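You operate a simulated robot arm through the tools that you are given. There is no shell and no other tool. Be economical: measure what you need, move in short steps, check, and stop when the job is done.

The job below is to be done with a simulated robot arm. You get a single attempt, and the scene is never put back.

TASK
Firm the soil in the green pot and ready it under the sower.
Fine: Use the tamper and put it back. Stand the pot in the tray's free cell and slide the sower over it. Sow nothing yet.
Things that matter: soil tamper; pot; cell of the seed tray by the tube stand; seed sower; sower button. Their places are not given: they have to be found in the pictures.

It is judged by the outcome, as a careful person would: the job done as asked, and still so three seconds after it is handed in. It fails if anything else is knocked over, pushed out of place, dropped, spilled or broken.

THE ROBOT
A 6-joint arm with a two-finger parallel gripper, fixed in place. Base frame: the origin is at the foot of the arm, x ahead of it, y to its left, z up. Readings come in m, rad, newtons and seconds.
With the tool pointing down near the work surface it reaches from about 0.14 to 0.58 m from the base axis. Its first joint turns from -1.152 to 1.152 rad. Payload 2.1 kg.
Tool frame: the origin (TCP) lies between the finger pads and is the grasp point; the fingertips stand 0.03 m ahead of it; z points along the fingers, y is the line along which they close. The gripper opens to 0.094 m. The fingers are 0.028 m wide and 0.01 m thick; the gripper's body (0.05 by 0.096 m) begins 0.055 m behind the TCP.
Orientation is told as [roll, pitch, yaw] about the base's x, y, z axes, in that order, counted from this pose: with the fingers straight down and closing along the base's y, the tool's x points along the base's -x, its y along +y and its z along -z.

THE INTERFACE
- The arm moves only by the tool drive_tool. Its argument "plan" is text: rows parted by semicolons, each of 7 numbers parted by spaces: the shift along the tool's x, y, z in m, then the turn, a rotation vector about the tool's x, y, z in rad, then the finger opening in m, from 0 to 0.094. In form: tx ty tz ax ay az claw; .... A call has 1 to 10 rows; each row is the pose to reach, as a shift and turn from the pose commanded when the call began, along the tool's axes at that moment. Rows are played at 5 a second. More than 0.05 m and 0.15 rad between two rows, or a gripper value outside its range, and nothing of the call is played. A pose out of reach is approached as far as the arm can. The call stops where the force on the tool passes 90 N (or 10 N more than at its start, if that is more) or the arm is blocked; 0.2 s more then pass. The fingers move at their own pace (about 0.072 m/s each) and stop on an object; they squeeze with about 43 N. The grip force told is the motor's: it shows also when the fingers shut on nothing. Time passes only in rows, and 0.2 s behind the last, so rows that repeat a pose let the fingers close. The reply holds the time, the measured pose of the TCP, the force on the tool along the base axes, the opening and the grip force, in the units named above and with some noise.
- Cameras (640 x 400 px; columns grow to the right, rows downward): "scene" is fixed at [0.0612, -0.3734, 0.4895]; the picture's right is [0.74, -0.67, 0.00], its down [-0.34, -0.37, -0.86] and it looks along [0.58, 0.64, -0.51] (base axes); focal length 258 px, centre (320, 200). "wrist" rides on the gripper at [-0.037, 0, -0.058] in the tool frame; the picture's right is [0.00, -1.00, 0.00], its down [0.97, 0.00, -0.24] and it looks along [0.24, 0.00, 0.97] (tool axes); focal length 218 px, centre (320, 200).
- snapshot(camera): a new picture of that camera. The clock stands still meanwhile.
- probe_pixels(camera, pixels): for up to 12 pixels [column, row] of the newest picture of that camera ("zoom" is the newest enlarged one), the place [x, y, z] in the base frame of the surface seen there, good to about 0.003 m. The clock stands still meanwhile.
- zoom(camera, box): a new picture of the part [left, top, right, bottom] of that camera's present view, enlarged. The clock stands still meanwhile.
- job_done(): hands the job in; it is judged then, once.

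Go step by step. Measure first, check grasps and placings, and put right what went wrong. The budget is 80 turns and 46 pictures, counting those below and the enlarged ones. Unless the task says otherwise, let go and move clear before handing in, and close with one line.

The tools are called as a command line: name --argument value ..., lists and objects as JSON in quotes. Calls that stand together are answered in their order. drive_tool: Moves the arm, as the interface text tells. Its arguments: {"type":"object","properties":{"plan":{"type":"string"}},"required":["plan"]} The other tools are called the same way: snapshot (camera) takes a picture; probe_pixels (camera, pixels) gives the place of the surface under pixels of a picture; zoom (camera, box) takes an enlarged picture of a part of a camera's view; job_done () hands the job in.

At the start:

```text
time: 0.0
position: [0.3733, -0.0586, 0.3823]
ee_rot: [0.0, 0.0, 0.0]
force: [-0.6, -0.2, 0.0]
width: 0.0936
finger_force: 0.0
```

scene: 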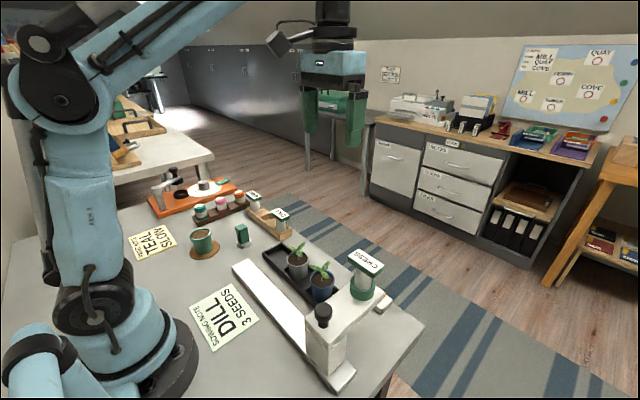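
wrist: 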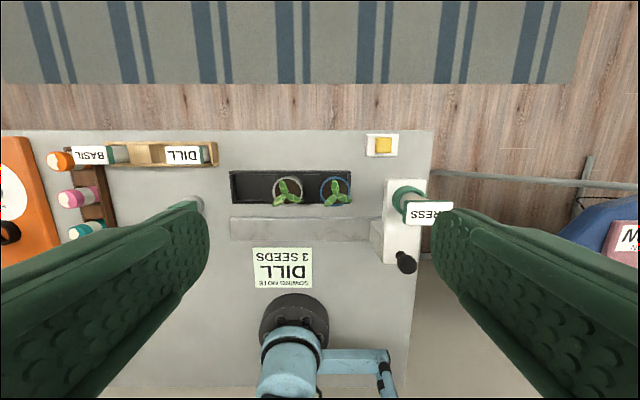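

The scene shows a green pot around (202,238), a small green block at (242,235) that may be the tamper, the tray at (290,270) and the sower at (345,320). I'll enlarge these areas before measuring.

zoom --camera "scene" --box '[120, 160, 300, 272]'

zoom --camera "scene" --box '[220, 225, 420, 400]'

```text
3.56 times, centred on (210, 216) of scene
```

zoom: 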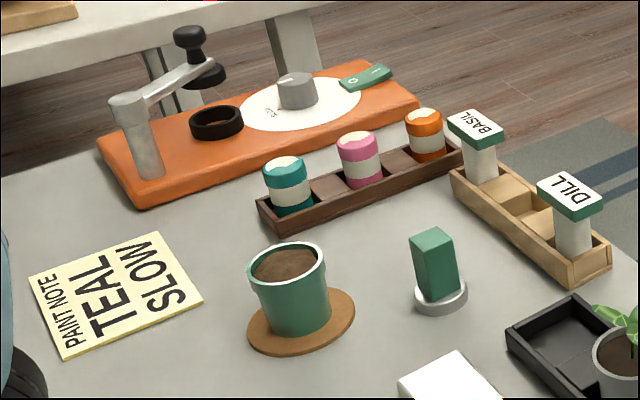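

```text
2.29 times, centred on (320, 312) of scene
```

zoom: 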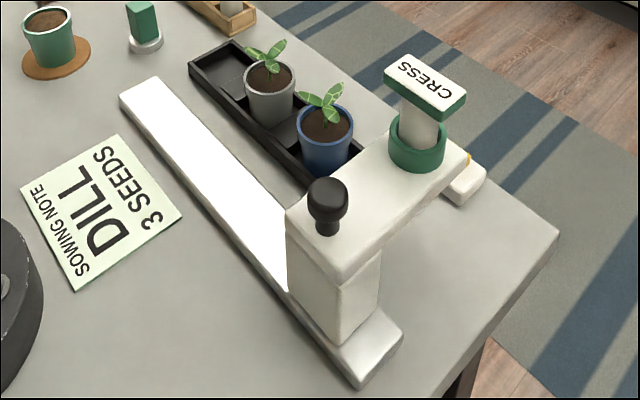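

The tray's leftmost cell (zoom 225,70) is free. The sower rides a rail and has a black knob, and the tamper is the green block standing on a grey disc. I'll probe these.

probe_pixels --camera "zoom" --pixels '[[328, 190], [327, 228], [215, 75], [240, 45], [192, 68], [268, 82], [322, 125], [155, 85], [375, 370], [350, 215], [425, 75], [330, 300]]'

zoom --camera "scene" --box '[170, 200, 300, 281]'

zoom --camera "wrist" --box '[180, 120, 440, 282]'

```text
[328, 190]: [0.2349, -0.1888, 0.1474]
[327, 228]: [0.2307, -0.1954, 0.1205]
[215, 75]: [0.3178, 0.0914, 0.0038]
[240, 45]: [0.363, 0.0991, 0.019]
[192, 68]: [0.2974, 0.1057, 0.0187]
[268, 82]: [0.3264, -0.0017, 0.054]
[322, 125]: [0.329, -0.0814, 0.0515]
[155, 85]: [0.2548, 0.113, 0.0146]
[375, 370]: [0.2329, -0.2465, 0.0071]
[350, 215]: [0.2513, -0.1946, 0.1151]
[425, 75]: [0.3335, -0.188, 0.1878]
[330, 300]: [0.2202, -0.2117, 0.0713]
```

```text
4.92 times, centred on (235, 240) of scene
```

zoom: 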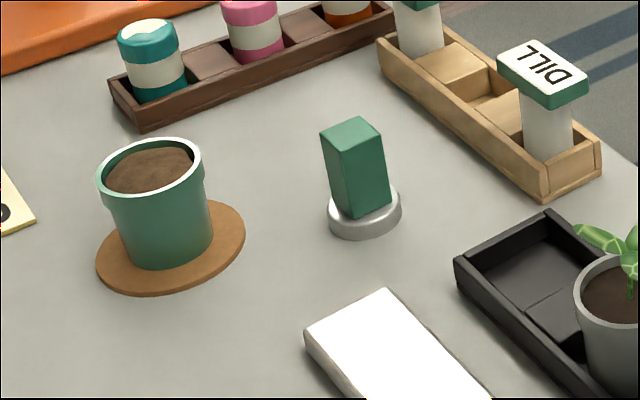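

```text
2.46 times, centred on (310, 201) of wrist
```

zoom: 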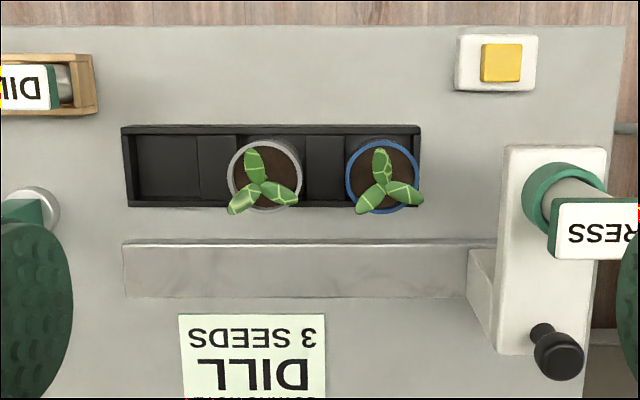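

The wrist zoom shows the free cell at (135–200, 135–200). I'll probe that view for the cell, pots and sower, and the scene for the green pot and tamper.

probe_pixels --camera "zoom" --pixels '[[126, 165], [142, 165], [192, 165], [205, 165], [225, 165], [165, 130], [165, 142], [165, 192], [165, 204], [325, 165], [558, 365], [500, 60]]'

probe_pixels --camera "scene" --pixels '[[191, 236], [202, 229], [211, 232], [203, 250], [200, 234], [238, 226], [246, 225], [242, 228], [242, 243], [243, 247], [241, 235], [218, 246]]'

```text
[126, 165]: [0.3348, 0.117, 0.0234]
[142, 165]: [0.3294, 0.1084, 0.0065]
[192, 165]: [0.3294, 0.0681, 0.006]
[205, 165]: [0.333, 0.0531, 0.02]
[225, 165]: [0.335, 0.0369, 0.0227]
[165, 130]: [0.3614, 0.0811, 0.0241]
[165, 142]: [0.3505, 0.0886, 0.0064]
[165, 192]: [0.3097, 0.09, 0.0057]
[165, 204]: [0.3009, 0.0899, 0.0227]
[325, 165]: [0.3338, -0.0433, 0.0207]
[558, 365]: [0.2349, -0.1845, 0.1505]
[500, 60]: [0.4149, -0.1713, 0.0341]
```

```text
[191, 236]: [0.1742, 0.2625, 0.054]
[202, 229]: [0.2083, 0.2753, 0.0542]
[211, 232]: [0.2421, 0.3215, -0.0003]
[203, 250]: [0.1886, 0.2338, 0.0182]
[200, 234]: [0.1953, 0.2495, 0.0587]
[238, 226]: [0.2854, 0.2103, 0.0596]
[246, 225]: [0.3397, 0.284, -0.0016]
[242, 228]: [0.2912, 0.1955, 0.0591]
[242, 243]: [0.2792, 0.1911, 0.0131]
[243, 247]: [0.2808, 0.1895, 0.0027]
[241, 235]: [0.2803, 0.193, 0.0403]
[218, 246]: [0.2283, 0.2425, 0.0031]
```

The free cell's floor spans about x 0.307–0.352, y 0.062–0.112 at z 0.006. The pot is near (0.195, 0.25) and the tamper near (0.285, 0.195). I'll move the wrist over there for a better look.

drive_tool --plan "0.0171 0.037 0.0114 0 0 0 0.094; 0.0342 0.074 0.0228 0 0 0 0.094; 0.0513 0.111 0.0342 0 0 0 0.094; 0.0684 0.148 0.0456 0 0 0 0.094; 0.0855 0.185 0.057 0 0 0 0.094; 0.1026 0.222 0.0684 0 0 0 0.094; 0.12 0.259 0.08 0 0 0 0.094; 0.12 0.259 0.08 0 0 0 0.094"

snapshot --camera "wrist"

```text
time: 1.8
position: [0.2524, 0.2014, 0.3018]
ee_rot: [-0.001, 0.0, 0.001]
force: [0.3, -0.5, -0.3]
width: 0.0942
finger_force: 0.0
```

```text
39 pictures are left
```

wrist: 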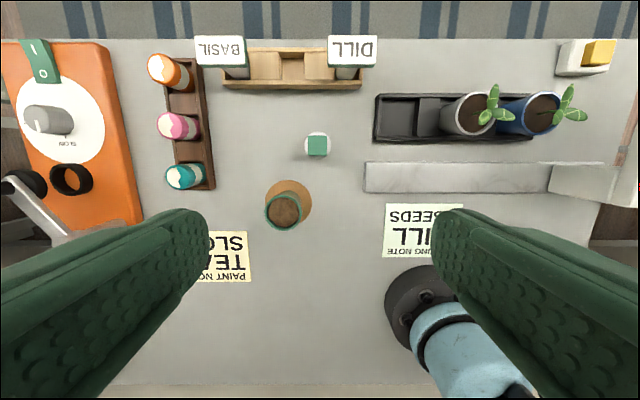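

zoom --camera "wrist" --box '[240, 120, 380, 240]'

```text
3.33 times, centred on (310, 180) of wrist
```

zoom: 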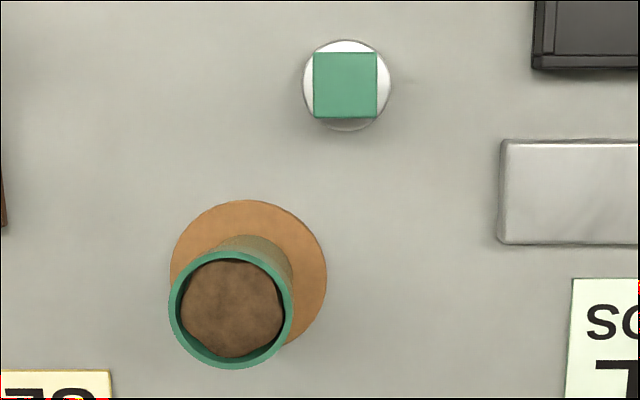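

The zoom shows the tamper's square handle at (345,85) and the pot rim around (231,309). I'll probe both.

probe_pixels --camera "zoom" --pixels '[[345, 85], [317, 85], [374, 85], [345, 57], [345, 114], [345, 46], [345, 126], [231, 308], [173, 308], [289, 308], [231, 364], [231, 255]]'

```text
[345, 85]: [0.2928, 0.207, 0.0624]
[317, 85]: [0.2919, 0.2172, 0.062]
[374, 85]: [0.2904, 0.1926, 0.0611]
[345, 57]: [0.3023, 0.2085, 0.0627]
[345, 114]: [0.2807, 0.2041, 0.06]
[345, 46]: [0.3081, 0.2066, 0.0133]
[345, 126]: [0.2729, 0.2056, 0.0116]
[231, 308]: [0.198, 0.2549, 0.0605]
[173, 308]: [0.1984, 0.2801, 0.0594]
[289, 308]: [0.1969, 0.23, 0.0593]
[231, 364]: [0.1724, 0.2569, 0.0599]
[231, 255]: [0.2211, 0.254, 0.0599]
```

The tamper handle is about 26 mm square, centred near (0.290, 0.205) with its top at z 0.061. The pot centre is near (0.196, 0.2545) with the rim at z 0.06. I'll go above the tamper and check the alignment.

drive_tool --plan "-0.0095 0.001 0.042 0 0 0 0.07; -0.019 0.002 0.084 0 0 0 0.07; -0.0285 0.003 0.126 0 0 0 0.07; -0.0375 0.004 0.168 0 0 0 0.07; -0.0375 0.004 0.168 0 0 0 0.07"

snapshot --camera "wrist"

```text
time: 3.0
position: [0.2879, 0.2048, 0.1349]
ee_rot: [0.002, -0.001, 0.001]
force: [-0.3, -0.4, 0.0]
width: 0.0699
finger_force: 0.1
```

```text
37 pictures are left
```

wrist: 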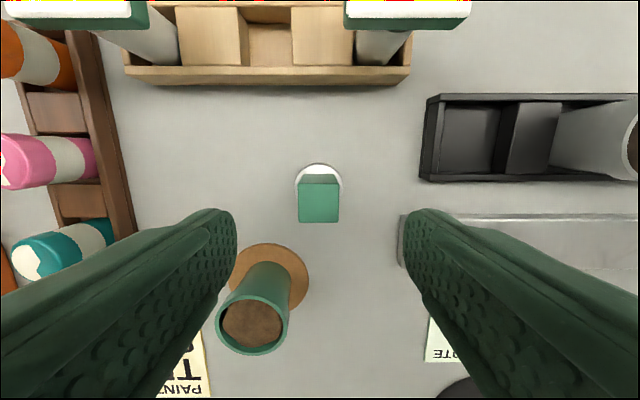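

The handle's top-face centre at (318,202) works out to (0.2907, 0.2057), about 3 mm from where I am. I'll correct for that, descend to z 0.052 and close.

drive_tool --plan "-0.0025 0.0008 0.03 0 0 0 0.06; -0.0025 0.0008 0.06 0 0 0 0.06; -0.0025 0.0008 0.083 0 0 0 0.06; -0.0025 0.0008 0.083 0 0 0 0.06; -0.0025 0.0008 0.083 0 0 0 0.02; -0.0025 0.0008 0.083 0 0 0 0.02; -0.0025 0.0008 0.083 0 0 0 0.02; -0.0025 0.0008 0.083 0 0 0 0.02"

```text
time: 4.8
position: [0.2923, 0.2067, 0.0508]
ee_rot: [0.001, -0.001, 0.0]
force: [0.1, -0.1, -0.2]
width: 0.0296
finger_force: 43.4
```

It is gripped at width 0.03 with 43 N. I'll lift it straight up, carry it over the pot by (-0.093, +0.049) and check the alignment.

drive_tool --plan "0 0 -0.02 0 0 0 0.02; 0 0 -0.06 0 0 0 0.02; 0 0 -0.09 0 0 0 0.02; 0.031 0.0163 -0.09 0 0 0 0.02; 0.062 0.0326 -0.09 0 0 0 0.02; 0.093 0.049 -0.09 0 0 0 0.02; 0.093 0.049 -0.09 0 0 0 0.02"

snapshot --camera "wrist"

zoom --camera "scene" --box '[150, 180, 260, 270]'

```text
time: 6.4
position: [0.1965, 0.2548, 0.1417]
ee_rot: [0.001, 0.0, -0.001]
force: [0.7, 0.1, 0.1]
width: 0.0198
finger_force: 0.0
```

```text
36 pictures are left
```

wrist: 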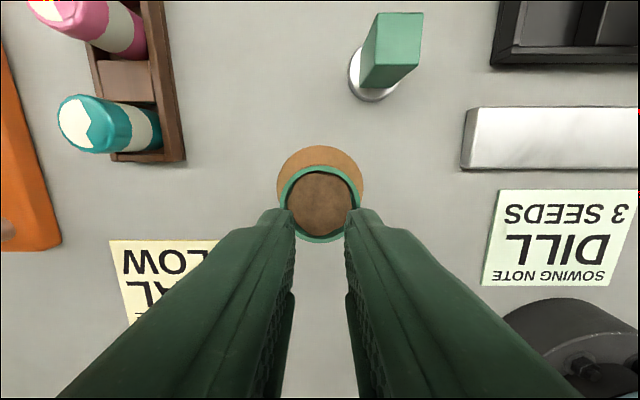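

```text
4.44 times, centred on (205, 225) of scene
```

zoom: 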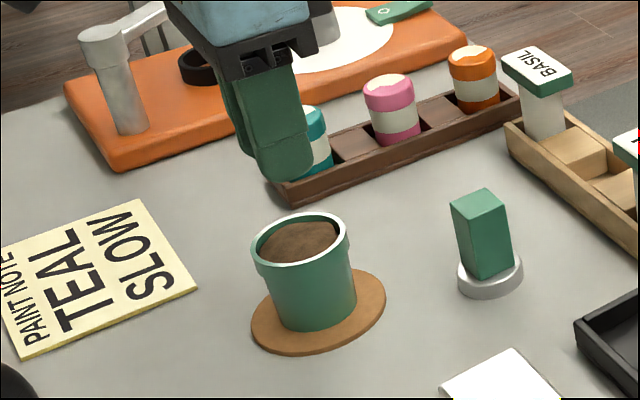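

The tamper was not lifted: it still stands at (390,50) in the wrist view, and the fingers closed to 0.02 with no force. I need a close look at the handle's shape to see why it slipped.

zoom --camera "scene" --box '[225, 218, 265, 250]'

zoom --camera "wrist" --box '[320, 0, 450, 110]'

```text
12.50 times, centred on (245, 234) of scene
```

zoom: 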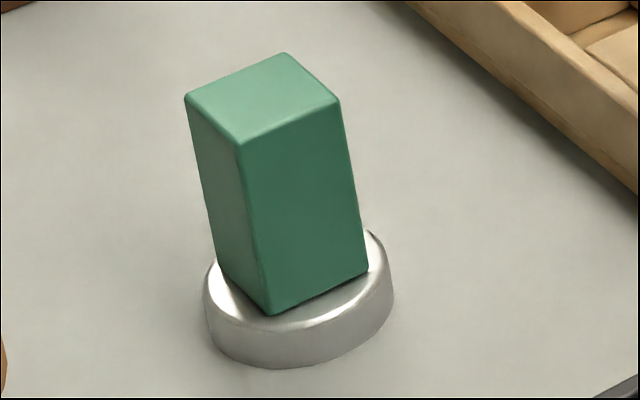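

```text
3.64 times, centred on (385, 55) of wrist
```

zoom: 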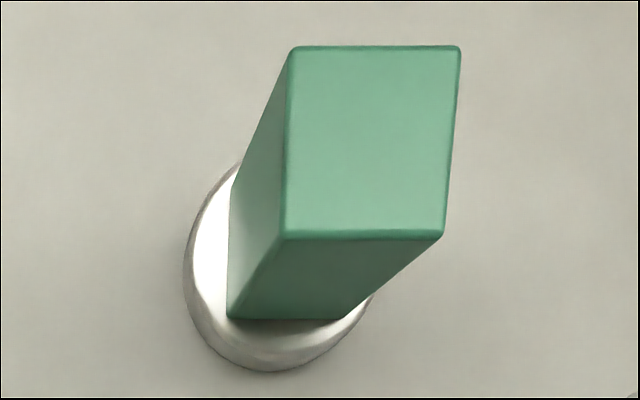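

The handle is a straight prism, still upright. I'll probe its present position so I can grip again with the claw commanded fully shut and lift slowly.

probe_pixels --camera "zoom" --pixels '[[370, 140], [295, 140], [445, 140], [370, 55], [365, 230], [275, 368], [188, 280], [300, 318]]'

drive_tool --plan "-0.031 -0.0163 0 0 0 0 0.06; -0.062 -0.0326 0 0 0 0 0.06; -0.093 -0.049 0 0 0 0 0.06; -0.093 -0.049 0 0 0 0 0.06"

zoom --camera "wrist" --box '[240, 140, 400, 240]'

```text
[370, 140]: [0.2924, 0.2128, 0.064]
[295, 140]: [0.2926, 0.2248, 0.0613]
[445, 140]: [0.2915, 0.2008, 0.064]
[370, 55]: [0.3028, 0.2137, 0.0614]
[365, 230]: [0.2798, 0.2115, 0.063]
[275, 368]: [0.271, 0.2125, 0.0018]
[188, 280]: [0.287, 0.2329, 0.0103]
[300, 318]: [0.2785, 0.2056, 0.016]
```

```text
time: 7.4
position: [0.2924, 0.2072, 0.1409]
ee_rot: [-0.002, -0.001, 0.001]
force: [0.2, -0.1, -0.6]
width: 0.0601
finger_force: 0.1
```

```text
4.00 times, centred on (320, 190) of wrist
```

zoom: 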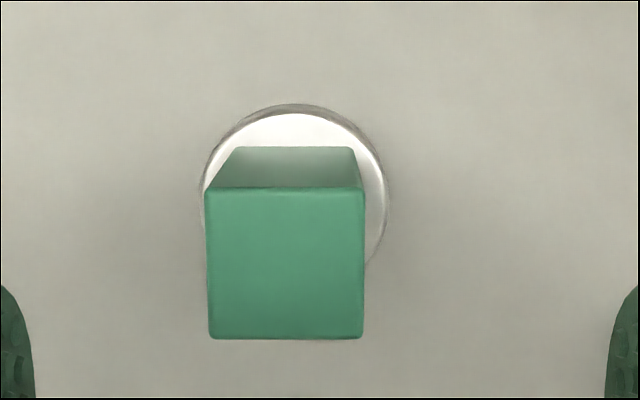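

The tamper shifted about 6 mm in +y and is now centred near (0.2915, 0.2125), still upright. I'll descend recentred, shut the claw fully and look before lifting.

drive_tool --plan "0.001 0.0058 0.03 0 0 0 0.06; 0.001 0.0058 0.06 0 0 0 0.06; 0.001 0.0058 0.091 0 0 0 0.06; 0.001 0.0058 0.091 0 0 0 0.06; 0.001 0.0058 0.091 0 0 0 0.03; 0.001 0.0058 0.091 0 0 0 0; 0.001 0.0058 0.091 0 0 0 0; 0.001 0.0058 0.091 0 0 0 0"

snapshot --camera "wrist"

zoom --camera "scene" --box '[205, 200, 285, 255]'

```text
time: 9.2
position: [0.2905, 0.2138, 0.0511]
ee_rot: [0.0, 0.0, 0.0]
force: [-0.4, -0.5, -0.7]
width: 0.0298
finger_force: 43.2
```

```text
31 pictures are left
```

wrist: 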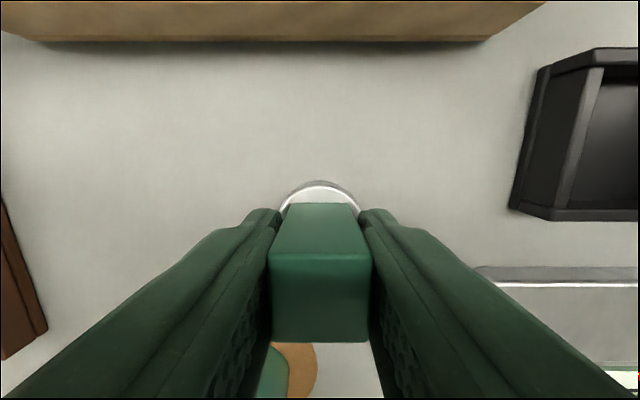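

```text
7.27 times, centred on (245, 228) of scene
```

zoom: 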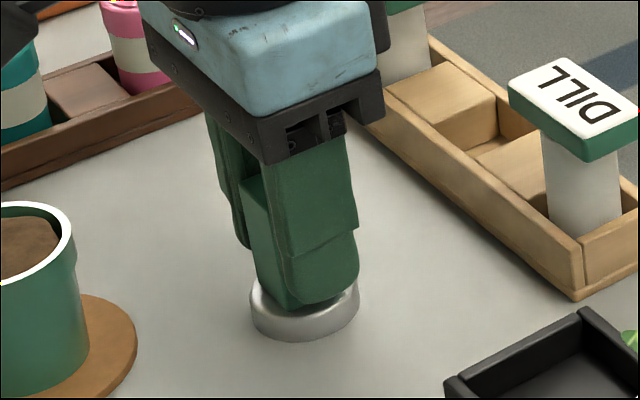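

It looks well seated between the pads at width 0.030 with 43 N. I'll lift slowly by 15 mm with the claw held fully shut and check.

drive_tool --plan "0 0 -0.002 0 0 0 0; 0 0 -0.004 0 0 0 0; 0 0 -0.006 0 0 0 0; 0 0 -0.009 0 0 0 0; 0 0 -0.012 0 0 0 0; 0 0 -0.015 0 0 0 0"

zoom --camera "scene" --box '[205, 200, 285, 255]'

```text
time: 10.6
position: [0.2912, 0.2118, 0.0653]
ee_rot: [-0.001, -0.001, 0.0]
force: [-1.0, 1.0, -1.7]
width: 0.0298
finger_force: 43.1
```

```text
7.27 times, centred on (245, 228) of scene
```

zoom: 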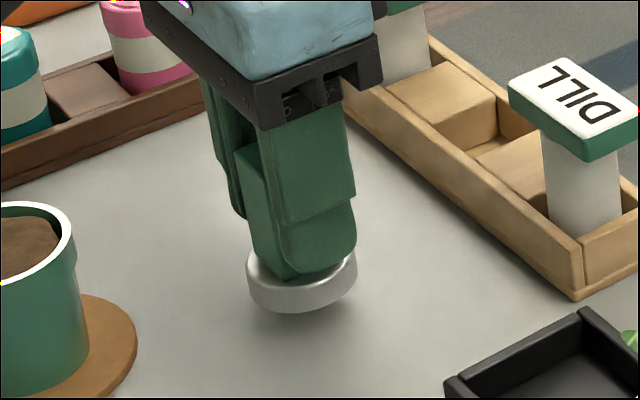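

The tamper is in the air. I'll raise it further at low speed.

drive_tool --plan "0 0 -0.008 0 0 0 0; 0 0 -0.018 0 0 0 0; 0 0 -0.028 0 0 0 0; 0 0 -0.038 0 0 0 0; 0 0 -0.048 0 0 0 0; 0 0 -0.058 0 0 0 0; 0 0 -0.066 0 0 0 0; 0 0 -0.07 0 0 0 0"

drive_tool --plan "0.006 0.003 0 0 0 0 0; 0.016 0.0075 0 0 0 0 0; 0.027 0.0127 0 0 0 0 0; 0.038 0.018 0 0 0 0 0; 0.05 0.0235 0 0 0 0 0; 0.062 0.029 0 0 0 0 0; 0.073 0.034 0 0 0 0 0; 0.083 0.039 0 0 0 0 0; 0.09 0.0422 0 0 0 0 0; 0.092 0.0432 0 0 0 0 0"

snapshot --camera "wrist"

zoom --camera "scene" --box '[165, 195, 245, 265]'

```text
time: 12.4
position: [0.2927, 0.2125, 0.1359]
ee_rot: [0.0, 0.0, 0.0]
force: [0.4, 0.8, -1.3]
width: 0.0299
finger_force: 43.1
```

```text
time: 14.6
position: [0.201, 0.2546, 0.1367]
ee_rot: [0.0, 0.001, -0.001]
force: [-0.2, 0.3, -1.0]
width: 0.0299
finger_force: 43.0
```

```text
28 pictures are left
```

wrist: 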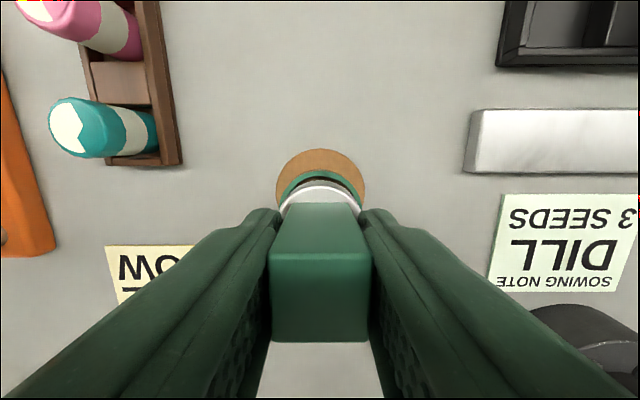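

```text
5.71 times, centred on (205, 230) of scene
```

zoom: 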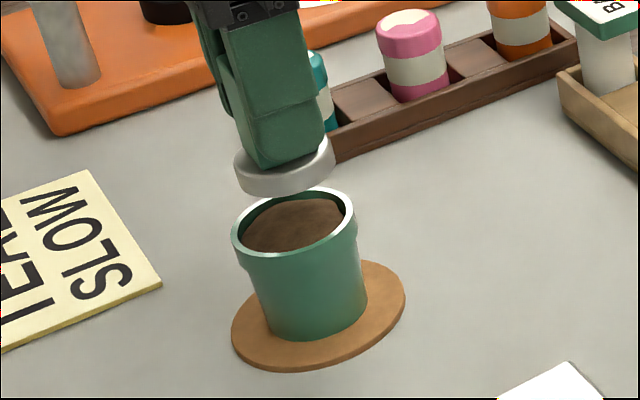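

The pot centre and TCP agree to within about 1 mm from the earlier picture. I'll enlarge the disc edge against the rim to confirm x.

zoom --camera "wrist" --box '[264, 140, 376, 210]'

```text
5.71 times, centred on (320, 175) of wrist
```

zoom: 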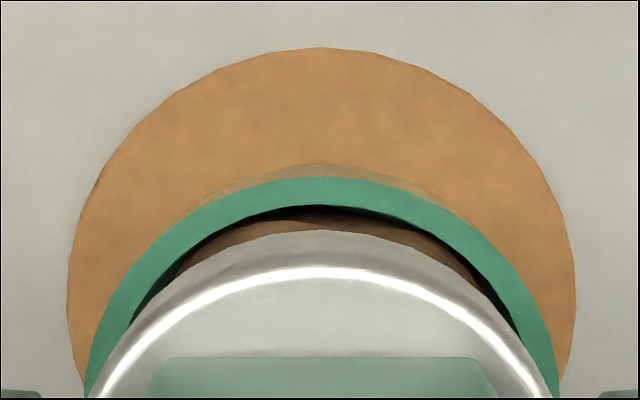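

The rim's +x inner edge looks slightly inside the disc edge, so the pot lies a little further in -x. I'll shift -2 mm in x, lower the disc to just above the rim and compare the gaps directly.

drive_tool --plan "0.001 0 0.004 0 0 0 0; 0.002 0 0.008 0 0 0 0; 0.002 0 0.013 0 0 0 0; 0.002 0 0.017 0 0 0 0; 0.002 0 0.02 0 0 0 0; 0.002 0 0.02 0 0 0 0"

zoom --camera "wrist" --box '[256, 130, 384, 210]'

zoom --camera "scene" --box '[178, 210, 234, 258]'

```text
time: 16.0
position: [0.1979, 0.2549, 0.1149]
ee_rot: [0.0, 0.0, 0.001]
force: [-0.2, -0.3, -2.2]
width: 0.0299
finger_force: 42.7
```

```text
5.00 times, centred on (320, 170) of wrist
```

zoom: 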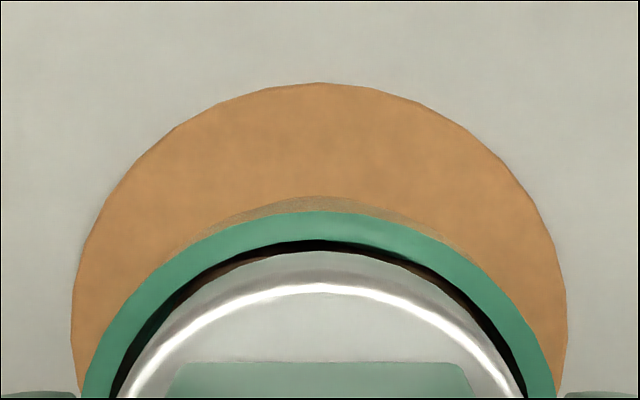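

```text
8.33 times, centred on (206, 234) of scene
```

zoom: 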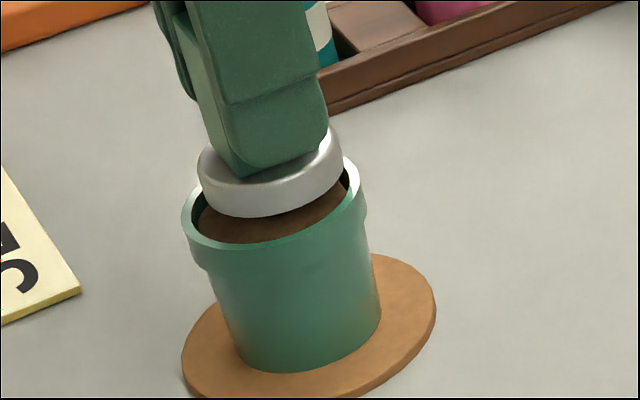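

At the +x side the disc edge and the rim's inner edge coincide, and the scene view, corrected for parallax, agrees that the pot centre is about 3 mm further in -x. I'll shift -3 mm and lower slightly.

drive_tool --plan "0.001 0 0 0 0 0 0; 0.002 0 0.001 0 0 0 0; 0.003 0 0.003 0 0 0 0; 0.003 0 0.003 0 0 0 0"

zoom --camera "wrist" --box '[256, 130, 384, 210]'

zoom --camera "scene" --box '[178, 210, 234, 258]'

```text
time: 17.0
position: [0.1958, 0.2546, 0.1129]
ee_rot: [0.0, 0.0, -0.002]
force: [0.1, 0.2, -1.9]
width: 0.0297
finger_force: 42.4
```

```text
5.00 times, centred on (320, 170) of wrist
```

zoom: 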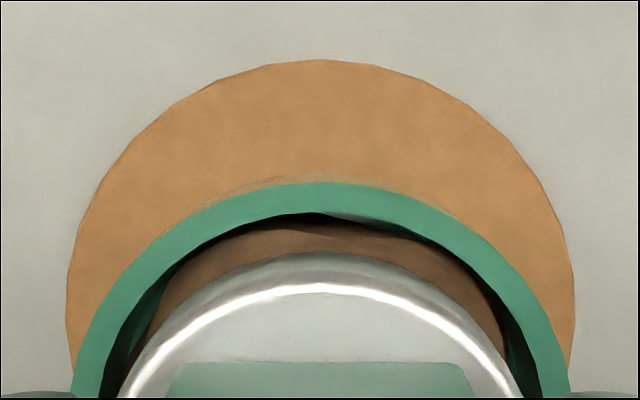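

```text
8.33 times, centred on (206, 234) of scene
```

zoom: 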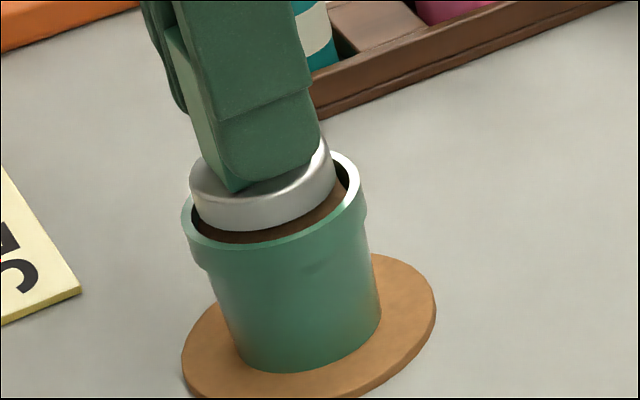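

The gap is now even: the rim centre and disc centre agree within about 0.5 mm in x and y. I'll lower slowly onto the soil and watch the force.

drive_tool --plan "0 0 0.002 0 0 0 0; 0 0 0.004 0 0 0 0; 0 0 0.006 0 0 0 0; 0 0 0.008 0 0 0 0; 0 0 0.01 0 0 0 0; 0 0 0.01 0 0 0 0"

```text
time: 18.4
position: [0.1937, 0.2546, 0.1027]
ee_rot: [0.001, -0.002, 0.0]
force: [-0.1, -0.5, 2.4]
width: 0.0298
finger_force: 42.8
```

The vertical force went from -1.9 to +2.4 N, so the disc is just touching the soil. I'll press on in small steps.

drive_tool --plan "0 0 0.001 0 0 0 0; 0 0 0.002 0 0 0 0; 0 0 0.003 0 0 0 0; 0 0 0.003 0 0 0 0"

```text
time: 19.4
position: [0.1956, 0.2551, 0.1]
ee_rot: [0.0, -0.002, 0.0]
force: [-0.8, -1.4, 36.7]
width: 0.0297
finger_force: 42.7
```

It is pressing at 37 N. I'll hold briefly, then lift straight out slowly and look at the soil.

drive_tool --plan "0 0 0 0 0 0 0; 0 0 0 0 0 0 0; 0 0 0 0 0 0 0"

drive_tool --plan "0 0 -0.002 0 0 0 0; 0 0 -0.006 0 0 0 0; 0 0 -0.011 0 0 0 0; 0 0 -0.016 0 0 0 0; 0 0 -0.022 0 0 0 0; 0 0 -0.028 0 0 0 0; 0 0 -0.034 0 0 0 0; 0 0 -0.038 0 0 0 0"

zoom --camera "scene" --box '[165, 195, 245, 265]'

```text
time: 20.2
position: [0.1949, 0.2545, 0.1011]
ee_rot: [0.0, 0.0, 0.001]
force: [1.5, -1.3, 32.0]
width: 0.0295
finger_force: 42.6
```

```text
time: 22.0
position: [0.1951, 0.2542, 0.1378]
ee_rot: [-0.001, 0.0, 0.0]
force: [0.4, -0.4, -2.1]
width: 0.03
finger_force: 43.1
```

```text
5.71 times, centred on (205, 230) of scene
```

zoom: 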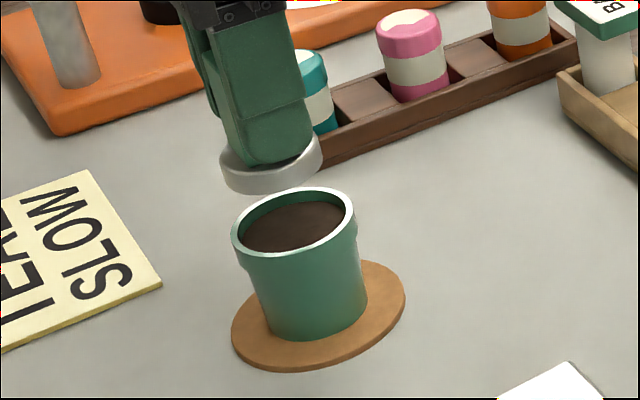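

The soil is now dark and flat, so it is firmed. I'll carry the tamper back above its original spot.

drive_tool --plan "-0.006 -0.003 0 0 0 0 0; -0.016 -0.008 0 0 0 0 0; -0.028 -0.014 0 0 0 0 0; -0.04 -0.02 0 0 0 0 0; -0.052 -0.026 0 0 0 0 0; -0.064 -0.032 0 0 0 0 0; -0.076 -0.038 0 0 0 0 0; -0.087 -0.0435 0 0 0 0 0; -0.095 -0.0475 0 0 0 0 0; -0.098 -0.049 0 0 0 0 0"

drive_tool --plan "0 0 0.005 0 0 0 0; 0 0 0.015 0 0 0 0; 0 0 0.027 0 0 0 0; 0 0 0.039 0 0 0 0; 0 0 0.051 0 0 0 0; 0 0 0.063 0 0 0 0; 0 0 0.072 0 0 0 0; 0 0 0.079 0 0 0 0; 0 0 0.082 0 0 0 0; 0 0 0.082 0 0 0 0"

```text
time: 24.2
position: [0.2937, 0.2061, 0.137]
ee_rot: [-0.001, 0.001, 0.001]
force: [0.5, -0.1, -1.3]
width: 0.0298
finger_force: 43.0
```

```text
time: 26.4
position: [0.2932, 0.2059, 0.0557]
ee_rot: [0.0, 0.0, -0.001]
force: [0.4, -0.4, -1.8]
width: 0.0298
finger_force: 42.9
```

Not touching yet (-1.8 N), about 4–5 mm above contact. I'll lower in 1 mm steps.

drive_tool --plan "0 0 0.001 0 0 0 0; 0 0 0.002 0 0 0 0; 0 0 0.003 0 0 0 0; 0 0 0.004 0 0 0 0; 0 0 0.004 0 0 0 0"

```text
time: 27.6
position: [0.2926, 0.2057, 0.052]
ee_rot: [-0.001, -0.002, 0.001]
force: [0.4, 0.2, -1.9]
width: 0.0298
finger_force: 42.9
```

drive_tool --plan "0 0 0.0005 0 0 0 0; 0 0 0.001 0 0 0 0; 0 0 0.001 0 0 0 0"

```text
time: 28.4
position: [0.2929, 0.2061, 0.0513]
ee_rot: [-0.001, -0.001, -0.001]
force: [0.0, -0.1, -1.9]
width: 0.0299
finger_force: 43.4
```

Still carrying the weight. I'll go on in small steps.

drive_tool --plan "0 0 0.0005 0 0 0 0; 0 0 0.001 0 0 0 0; 0 0 0.001 0 0 0 0"

```text
time: 29.2
position: [0.2933, 0.2062, 0.0502]
ee_rot: [0.0, 0.0, 0.001]
force: [0.6, -0.4, -1.8]
width: 0.03
finger_force: 43.1
```

drive_tool --plan "0 0 0.0005 0 0 0 0; 0 0 0.001 0 0 0 0; 0 0 0.001 0 0 0 0"

zoom --camera "scene" --box '[215, 210, 275, 255]'

```text
time: 30.0
position: [0.2921, 0.2053, 0.0482]
ee_rot: [-0.001, 0.001, 0.001]
force: [1.0, 0.5, -1.0]
width: 0.0297
finger_force: 42.7
```

```text
8.89 times, centred on (245, 232) of scene
```

zoom: 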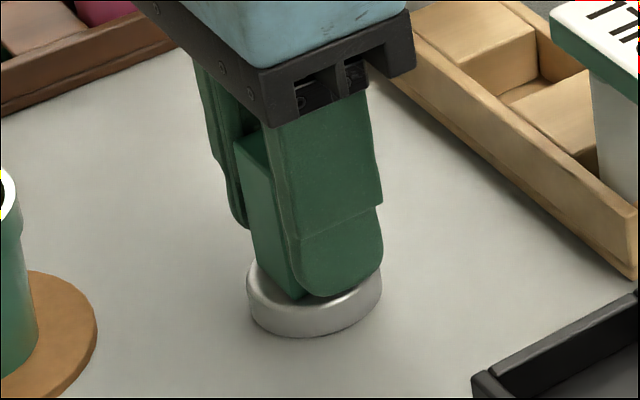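

It's practically on the table. I'll lower one more millimetre in half steps until the force turns.

drive_tool --plan "0 0 0.0005 0 0 0 0; 0 0 0.001 0 0 0 0; 0 0 0.001 0 0 0 0"

```text
time: 30.8
position: [0.2929, 0.2064, 0.0477]
ee_rot: [-0.001, 0.002, 0.0]
force: [0.7, -0.1, -1.4]
width: 0.0297
finger_force: 43.2
```

drive_tool --plan "0 0 0.0005 0 0 0 0; 0 0 0.001 0 0 0 0; 0 0 0.001 0 0 0 0"

```text
time: 31.6
position: [0.293, 0.2057, 0.0473]
ee_rot: [0.001, 0.0, 0.001]
force: [1.8, -1.4, 36.2]
width: 0.0298
finger_force: 43.1
```

Firm contact with the table. I'll ease up half a millimetre, open, and rise.

drive_tool --plan "0 0 -0.0006 0 0 0 0; 0 0 -0.0006 0 0 0 0.04; 0 0 -0.0006 0 0 0 0.06; 0 0 -0.0006 0 0 0 0.06; 0 0 -0.02 0 0 0 0.06; 0 0 -0.05 0 0 0 0.07; 0 0 -0.09 0 0 0 0.09; 0 0 -0.09 0 0 0 0.09"

snapshot --camera "wrist"

```text
time: 33.4
position: [0.2916, 0.2047, 0.1369]
ee_rot: [-0.001, 0.0, 0.001]
force: [0.1, 0.6, -0.8]
width: 0.0902
finger_force: 0.1
```

```text
19 pictures are left
```

wrist: 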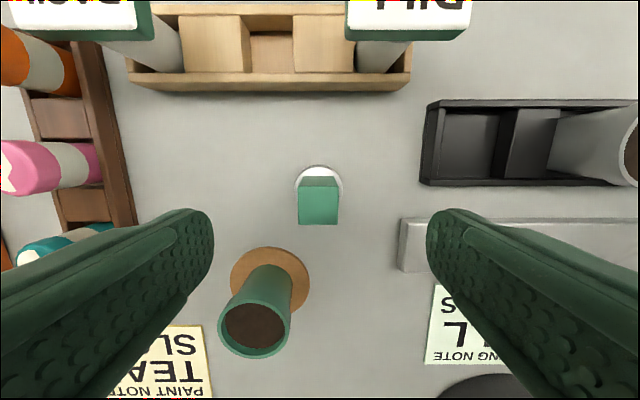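

The tamper stands back on its spot. Next I'll move over the pot with the claw open, descend to z 0.060 and close on the rim.

drive_tool --plan "0.033 0.0165 0 0 0 0 0.09; 0.066 0.033 0 0 0 0 0.09; 0.098 0.049 0 0 0 0 0.09; 0.098 0.049 0 0 0 0 0.09; 0.098 0.049 0.03 0 0 0 0.09; 0.098 0.049 0.055 0 0 0 0.09; 0.098 0.049 0.076 0 0 0 0.09; 0.098 0.049 0.076 0 0 0 0.09"

drive_tool --plan "0 0 0 0 0 0 0.065; 0 0 0 0 0 0 0.06; 0 0 0 0 0 0 0.056; 0 0 0 0 0 0 0; 0 0 0 0 0 0 0; 0 0 0 0 0 0 0; 0 0 0 0 0 0 0"

snapshot --camera "wrist"

```text
time: 35.2
position: [0.1949, 0.2537, 0.0601]
ee_rot: [-0.001, 0.0, 0.0]
force: [0.4, 0.6, 0.9]
width: 0.0901
finger_force: 0.1
```

```text
time: 36.8
position: [0.195, 0.255, 0.0613]
ee_rot: [0.001, 0.0, 0.0]
force: [0.3, 0.0, -0.4]
width: 0.0527
finger_force: 43.3
```

```text
18 pictures are left
```

wrist: 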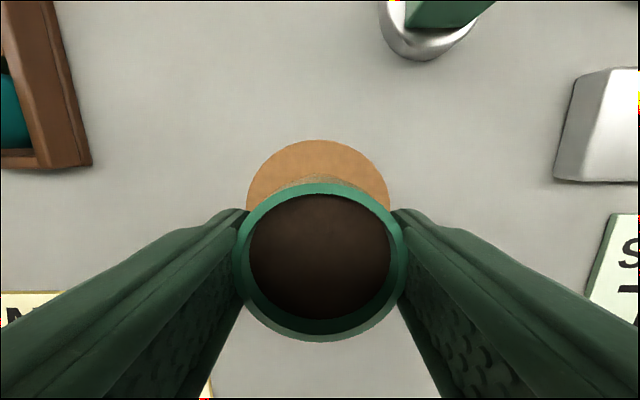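

The pot is gripped at 0.053 with 43 N. I'll lift slowly and check that it comes without the saucer.

drive_tool --plan "0 0 -0.002 0 0 0 0; 0 0 -0.005 0 0 0 0; 0 0 -0.01 0 0 0 0; 0 0 -0.018 0 0 0 0; 0 0 -0.027 0 0 0 0; 0 0 -0.037 0 0 0 0; 0 0 -0.047 0 0 0 0; 0 0 -0.055 0 0 0 0"

zoom --camera "scene" --box '[150, 170, 300, 290]'

```text
time: 38.6
position: [0.1952, 0.2559, 0.1161]
ee_rot: [-0.001, 0.001, -0.001]
force: [0.3, -0.7, -2.3]
width: 0.0526
finger_force: 43.3
```

```text
3.33 times, centred on (225, 230) of scene
```

zoom: 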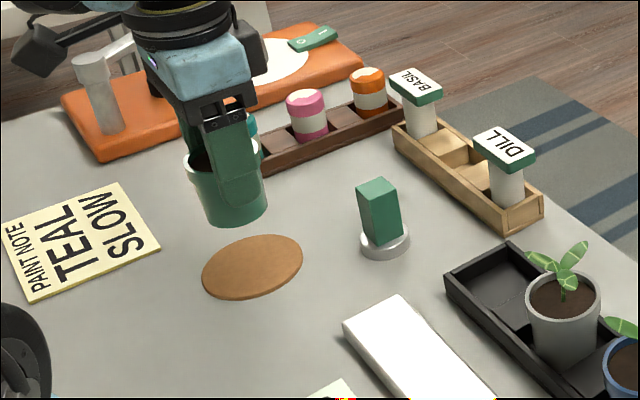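

The pot is up and the saucer stayed behind. I'll probe the DILL tube top and the grey plant's leaf height for clearance, and raise further.

probe_pixels --camera "zoom" --pixels '[[503, 145], [478, 140], [575, 250], [540, 255], [563, 290], [530, 290], [598, 285]]'

drive_tool --plan "0 0 -0.005 0 0 0 0; 0 0 -0.013 0 0 0 0; 0 0 -0.023 0 0 0 0; 0 0 -0.033 0 0 0 0; 0 0 -0.042 0 0 0 0; 0 0 -0.048 0 0 0 0; 0 0 -0.05 0 0 0 0"

```text
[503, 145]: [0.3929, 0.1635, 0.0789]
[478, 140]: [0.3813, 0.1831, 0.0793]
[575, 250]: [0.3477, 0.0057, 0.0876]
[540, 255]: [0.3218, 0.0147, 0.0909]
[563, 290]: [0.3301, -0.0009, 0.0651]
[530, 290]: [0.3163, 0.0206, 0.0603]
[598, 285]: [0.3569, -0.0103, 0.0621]
```

```text
time: 40.2
position: [0.1947, 0.2543, 0.1663]
ee_rot: [-0.001, -0.001, 0.001]
force: [0.5, -0.3, -1.4]
width: 0.0527
finger_force: 43.5
```

Everything is lower than the path. I'll carry the pot to just short of the tray (x≈0.27, y≈0.0875) so the wrist camera can see the cell unobstructed.

drive_tool --plan "-0.004 -0.008 0 0 0 0 0; -0.011 -0.024 0 0 0 0 0; -0.02 -0.044 0 0 0 0 0; -0.03 -0.066 0 0 0 0 0; -0.04 -0.088 0 0 0 0 0; -0.05 -0.11 0 0 0 0 0; -0.059 -0.13 0 0 0 0 0; -0.067 -0.148 0 0 0 0 0; -0.073 -0.161 0 0 0 0 0; -0.076 -0.1675 0 0 0 0 0"

snapshot --camera "wrist"

```text
time: 42.4
position: [0.2708, 0.0872, 0.1649]
ee_rot: [0.001, -0.001, 0.0]
force: [0.7, 0.8, -1.9]
width: 0.0527
finger_force: 42.5
```

```text
16 pictures are left
```

wrist: 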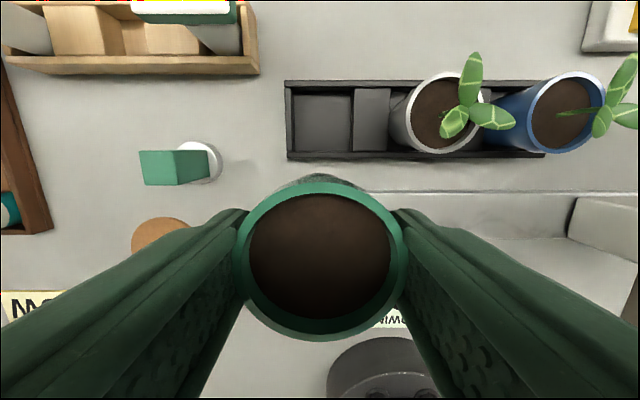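

zoom --camera "wrist" --box '[270, 65, 430, 175]'

```text
3.64 times, centred on (350, 120) of wrist
```

zoom: 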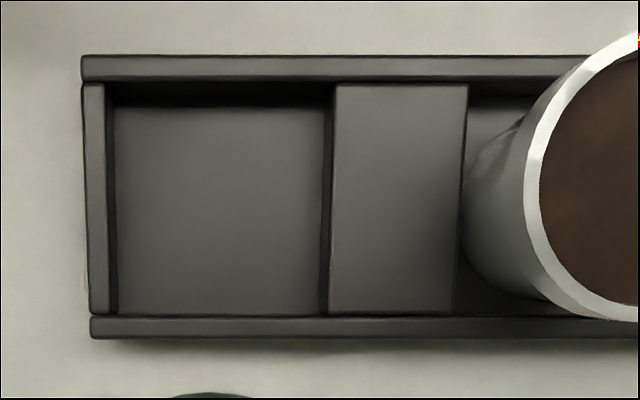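

The opening of the free cell centres at +0.0586 in x and -0.002 in y from the TCP, and measures about 53×55 mm. I'll move there and then down to just above the floor.

drive_tool --plan "-0.004 0 0 0 0 0 0; -0.013 -0.001 0 0 0 0 0; -0.024 -0.002 0 0 0 0 0; -0.036 -0.002 0 0 0 0 0; -0.047 -0.002 0 0 0 0 0; -0.055 -0.002 0 0 0 0 0; -0.0586 -0.002 0 0 0 0 0; -0.0586 -0.002 0 0 0 0 0"

drive_tool --plan "0 0 0.004 0 0 0 0; 0 0 0.014 0 0 0 0; 0 0 0.026 0 0 0 0; 0 0 0.038 0 0 0 0; 0 0 0.05 0 0 0 0; 0 0 0.06 0 0 0 0; 0 0 0.068 0 0 0 0; 0 0 0.07 0 0 0 0; 0 0 0.07 0 0 0 0"

zoom --camera "scene" --box '[230, 200, 350, 300]'

snapshot --camera "wrist"

```text
time: 44.2
position: [0.3296, 0.0857, 0.1666]
ee_rot: [-0.001, -0.001, 0.0]
force: [0.2, 0.6, -1.8]
width: 0.0528
finger_force: 43.0
```

```text
time: 46.2
position: [0.3292, 0.0853, 0.0946]
ee_rot: [0.0, 0.0, 0.0]
force: [-0.4, -0.9, -1.7]
width: 0.0528
finger_force: 42.8
```

```text
4.00 times, centred on (290, 250) of scene
```

zoom: 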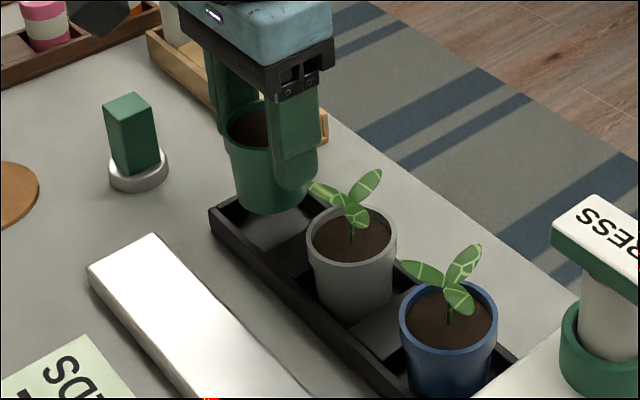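

```text
13 pictures are left
```

wrist: 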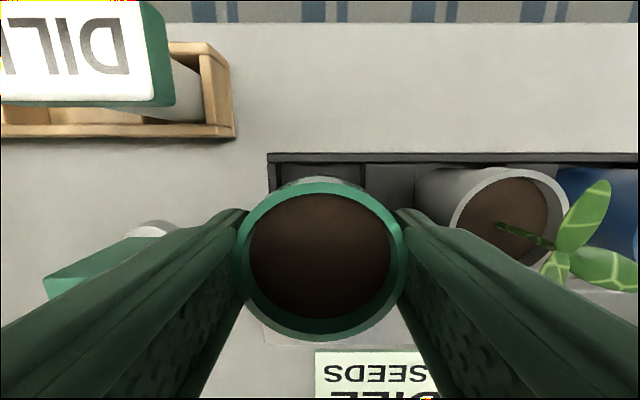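

The pot sits above the cell, clear of the leaf and tube. I'll descend to near the floor.

drive_tool --plan "0 0 0.004 0 0 0 0; 0 0 0.009 0 0 0 0; 0 0 0.014 0 0 0 0; 0 0 0.019 0 0 0 0; 0 0 0.024 0 0 0 0; 0 0 0.028 0 0 0 0; 0 0 0.028 0 0 0 0"

```text
time: 47.8
position: [0.329, 0.0871, 0.0676]
ee_rot: [0.0, -0.001, -0.001]
force: [-0.7, -0.8, -1.4]
width: 0.0526
finger_force: 43.3
```

drive_tool --plan "0 0 0.001 0 0 0 0; 0 0 0.002 0 0 0 0; 0 0 0.003 0 0 0 0; 0 0 0.003 0 0 0 0"

```text
time: 48.8
position: [0.3302, 0.0855, 0.0653]
ee_rot: [0.0, 0.0, -0.001]
force: [-0.3, -0.5, -1.5]
width: 0.0527
finger_force: 42.9
```

drive_tool --plan "0 0 0.0007 0 0 0 0; 0 0 0.0014 0 0 0 0; 0 0 0.0014 0 0 0 0"

```text
time: 49.6
position: [0.3295, 0.0849, 0.0651]
ee_rot: [0.0, 0.0, 0.0]
force: [-0.1, 1.0, -2.4]
width: 0.0528
finger_force: 43.0
```

drive_tool --plan "0 0 0.0007 0 0 0 0; 0 0 0.0014 0 0 0 0; 0 0 0.0014 0 0 0 0"

```text
time: 50.4
position: [0.3296, 0.0868, 0.0623]
ee_rot: [0.0, 0.002, 0.001]
force: [-1.7, -1.9, 18.0]
width: 0.0527
finger_force: 42.8
```

Contact (18 N) came at the expected height. I'll ease up slightly, open to 0.07 and rise.

drive_tool --plan "0 0 -0.0006 0 0 0 0; 0 0 -0.0006 0 0 0 0.056; 0 0 -0.0006 0 0 0 0.062; 0 0 -0.0006 0 0 0 0.068; 0 0 -0.0006 0 0 0 0.068; 0 0 -0.02 0 0 0 0.068; 0 0 -0.05 0 0 0 0.068; 0 0 -0.09 0 0 0 0.068; 0 0 -0.13 0 0 0 0.068; 0 0 -0.13 0 0 0 0.068"

snapshot --camera "scene"

snapshot --camera "wrist"

```text
time: 52.6
position: [0.3303, 0.086, 0.1919]
ee_rot: [0.001, 0.001, 0.0]
force: [0.5, -0.4, 0.7]
width: 0.0682
finger_force: 0.1
```

```text
12 pictures are left
```

scene: 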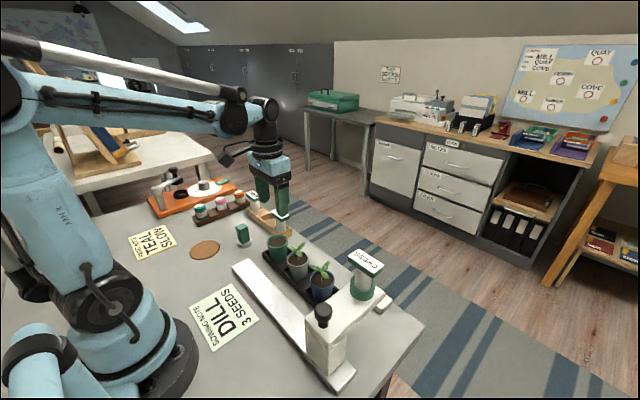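

```text
11 pictures are left
```

wrist: 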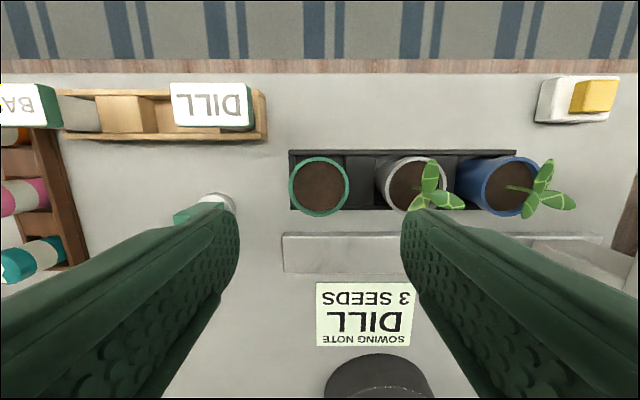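

The green pot stands in the free cell at (319,186) in the wrist view, and the others are undisturbed. Next I'll move above the sower's knob for a close look.

drive_tool --plan "0 0 -0.03 0 0 0 0.068; 0.005 -0.02 -0.06 0 0 0 0.068; 0.02 -0.06 -0.06 0 0 0 0.068; 0.035 -0.1 -0.06 0 0 0 0.068; 0.05 -0.142 -0.06 0 0 0 0.068; 0.065 -0.184 -0.06 0 0 0 0.068; 0.08 -0.226 -0.06 0 0 0 0.068; 0.093 -0.264 -0.06 0 0 0 0.068; 0.095 -0.273 -0.06 0 0 0 0.068; 0.095 -0.273 -0.06 0 0 0 0.068"

snapshot --camera "wrist"

```text
time: 54.8
position: [0.2346, -0.188, 0.2514]
ee_rot: [0.0, 0.0, -0.002]
force: [0.4, 0.5, -0.2]
width: 0.0681
finger_force: 0.0
```

```text
10 pictures are left
```

wrist: 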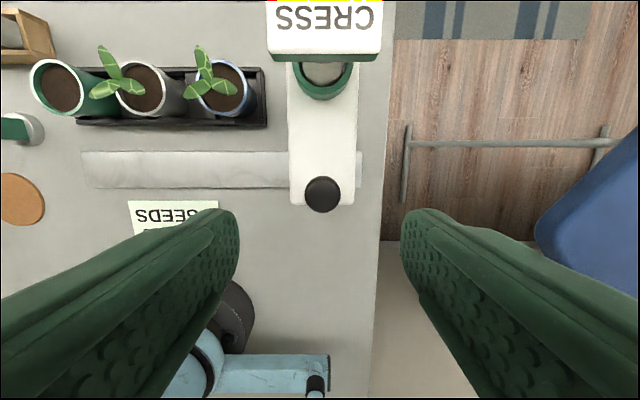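

The knob at (322,194) and tube ring at (322,80) share the same y, so I need to bring the knob to y≈0.086. I'll probe the knob, ring and pot in this view.

probe_pixels --camera "wrist" --pixels '[[322, 194], [308, 194], [337, 194], [300, 120], [345, 120], [322, 98], [300, 200], [350, 200], [85, 160], [360, 165], [60, 90]]'

drive_tool --plan "-0.002 -0.0015 0.03 0 0 0 0.06; -0.002 -0.0015 0.06 0 0 0 0.06; -0.002 -0.0015 0.06 0 0 0 0.06"

snapshot --camera "scene"

```text
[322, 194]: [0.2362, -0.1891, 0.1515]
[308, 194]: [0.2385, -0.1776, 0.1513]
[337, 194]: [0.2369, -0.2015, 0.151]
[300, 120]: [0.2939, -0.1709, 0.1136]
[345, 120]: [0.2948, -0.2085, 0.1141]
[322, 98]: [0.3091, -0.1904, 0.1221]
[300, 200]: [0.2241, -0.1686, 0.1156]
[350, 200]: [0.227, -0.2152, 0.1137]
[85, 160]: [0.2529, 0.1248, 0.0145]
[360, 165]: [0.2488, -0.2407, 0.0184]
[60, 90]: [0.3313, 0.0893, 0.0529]
```

```text
time: 55.6
position: [0.2363, -0.1883, 0.1914]
ee_rot: [-0.001, -0.001, 0.0]
force: [0.3, -0.2, -0.6]
width: 0.0602
finger_force: 0.0
```

```text
9 pictures are left
```

scene: 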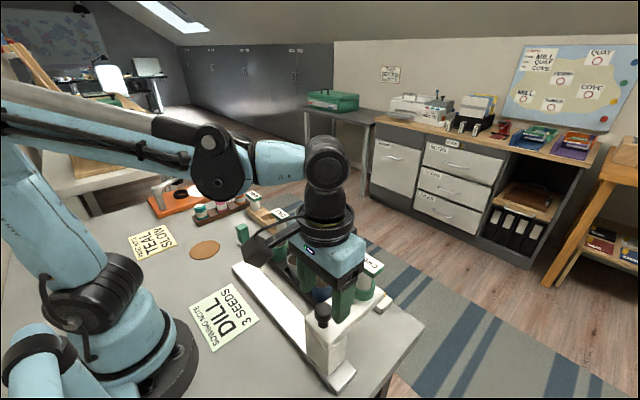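

The knob is centred at about (0.237, -0.189) with its top at z 0.151. I'll descend to TCP z 0.150 (tips stay above the arm at 0.1145) and close on it.

drive_tool --plan "-0.0005 0 0.015 0 0 0 0.06; -0.0005 0 0.03 0 0 0 0.06; -0.0005 0 0.0405 0 0 0 0.06; -0.0005 0 0.0405 0 0 0 0.045; -0.0005 0 0.0405 0 0 0 0.035; -0.0005 0 0.0405 0 0 0 0.03; -0.0005 0 0.0405 0 0 0 0; -0.0005 0 0.0405 0 0 0 0; -0.0005 0 0.0405 0 0 0 0"

zoom --camera "scene" --box '[270, 230, 400, 400]'

```text
time: 57.6
position: [0.2369, -0.19, 0.1513]
ee_rot: [0.0, 0.0, 0.001]
force: [0.1, 0.9, -4.7]
width: 0.0272
finger_force: 45.6
```

```text
2.35 times, centred on (335, 315) of scene
```

zoom: 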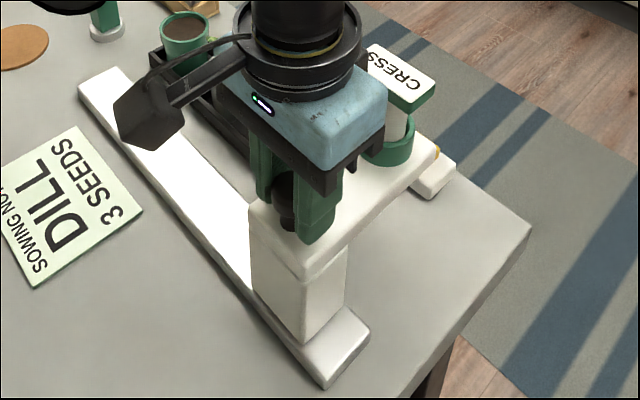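

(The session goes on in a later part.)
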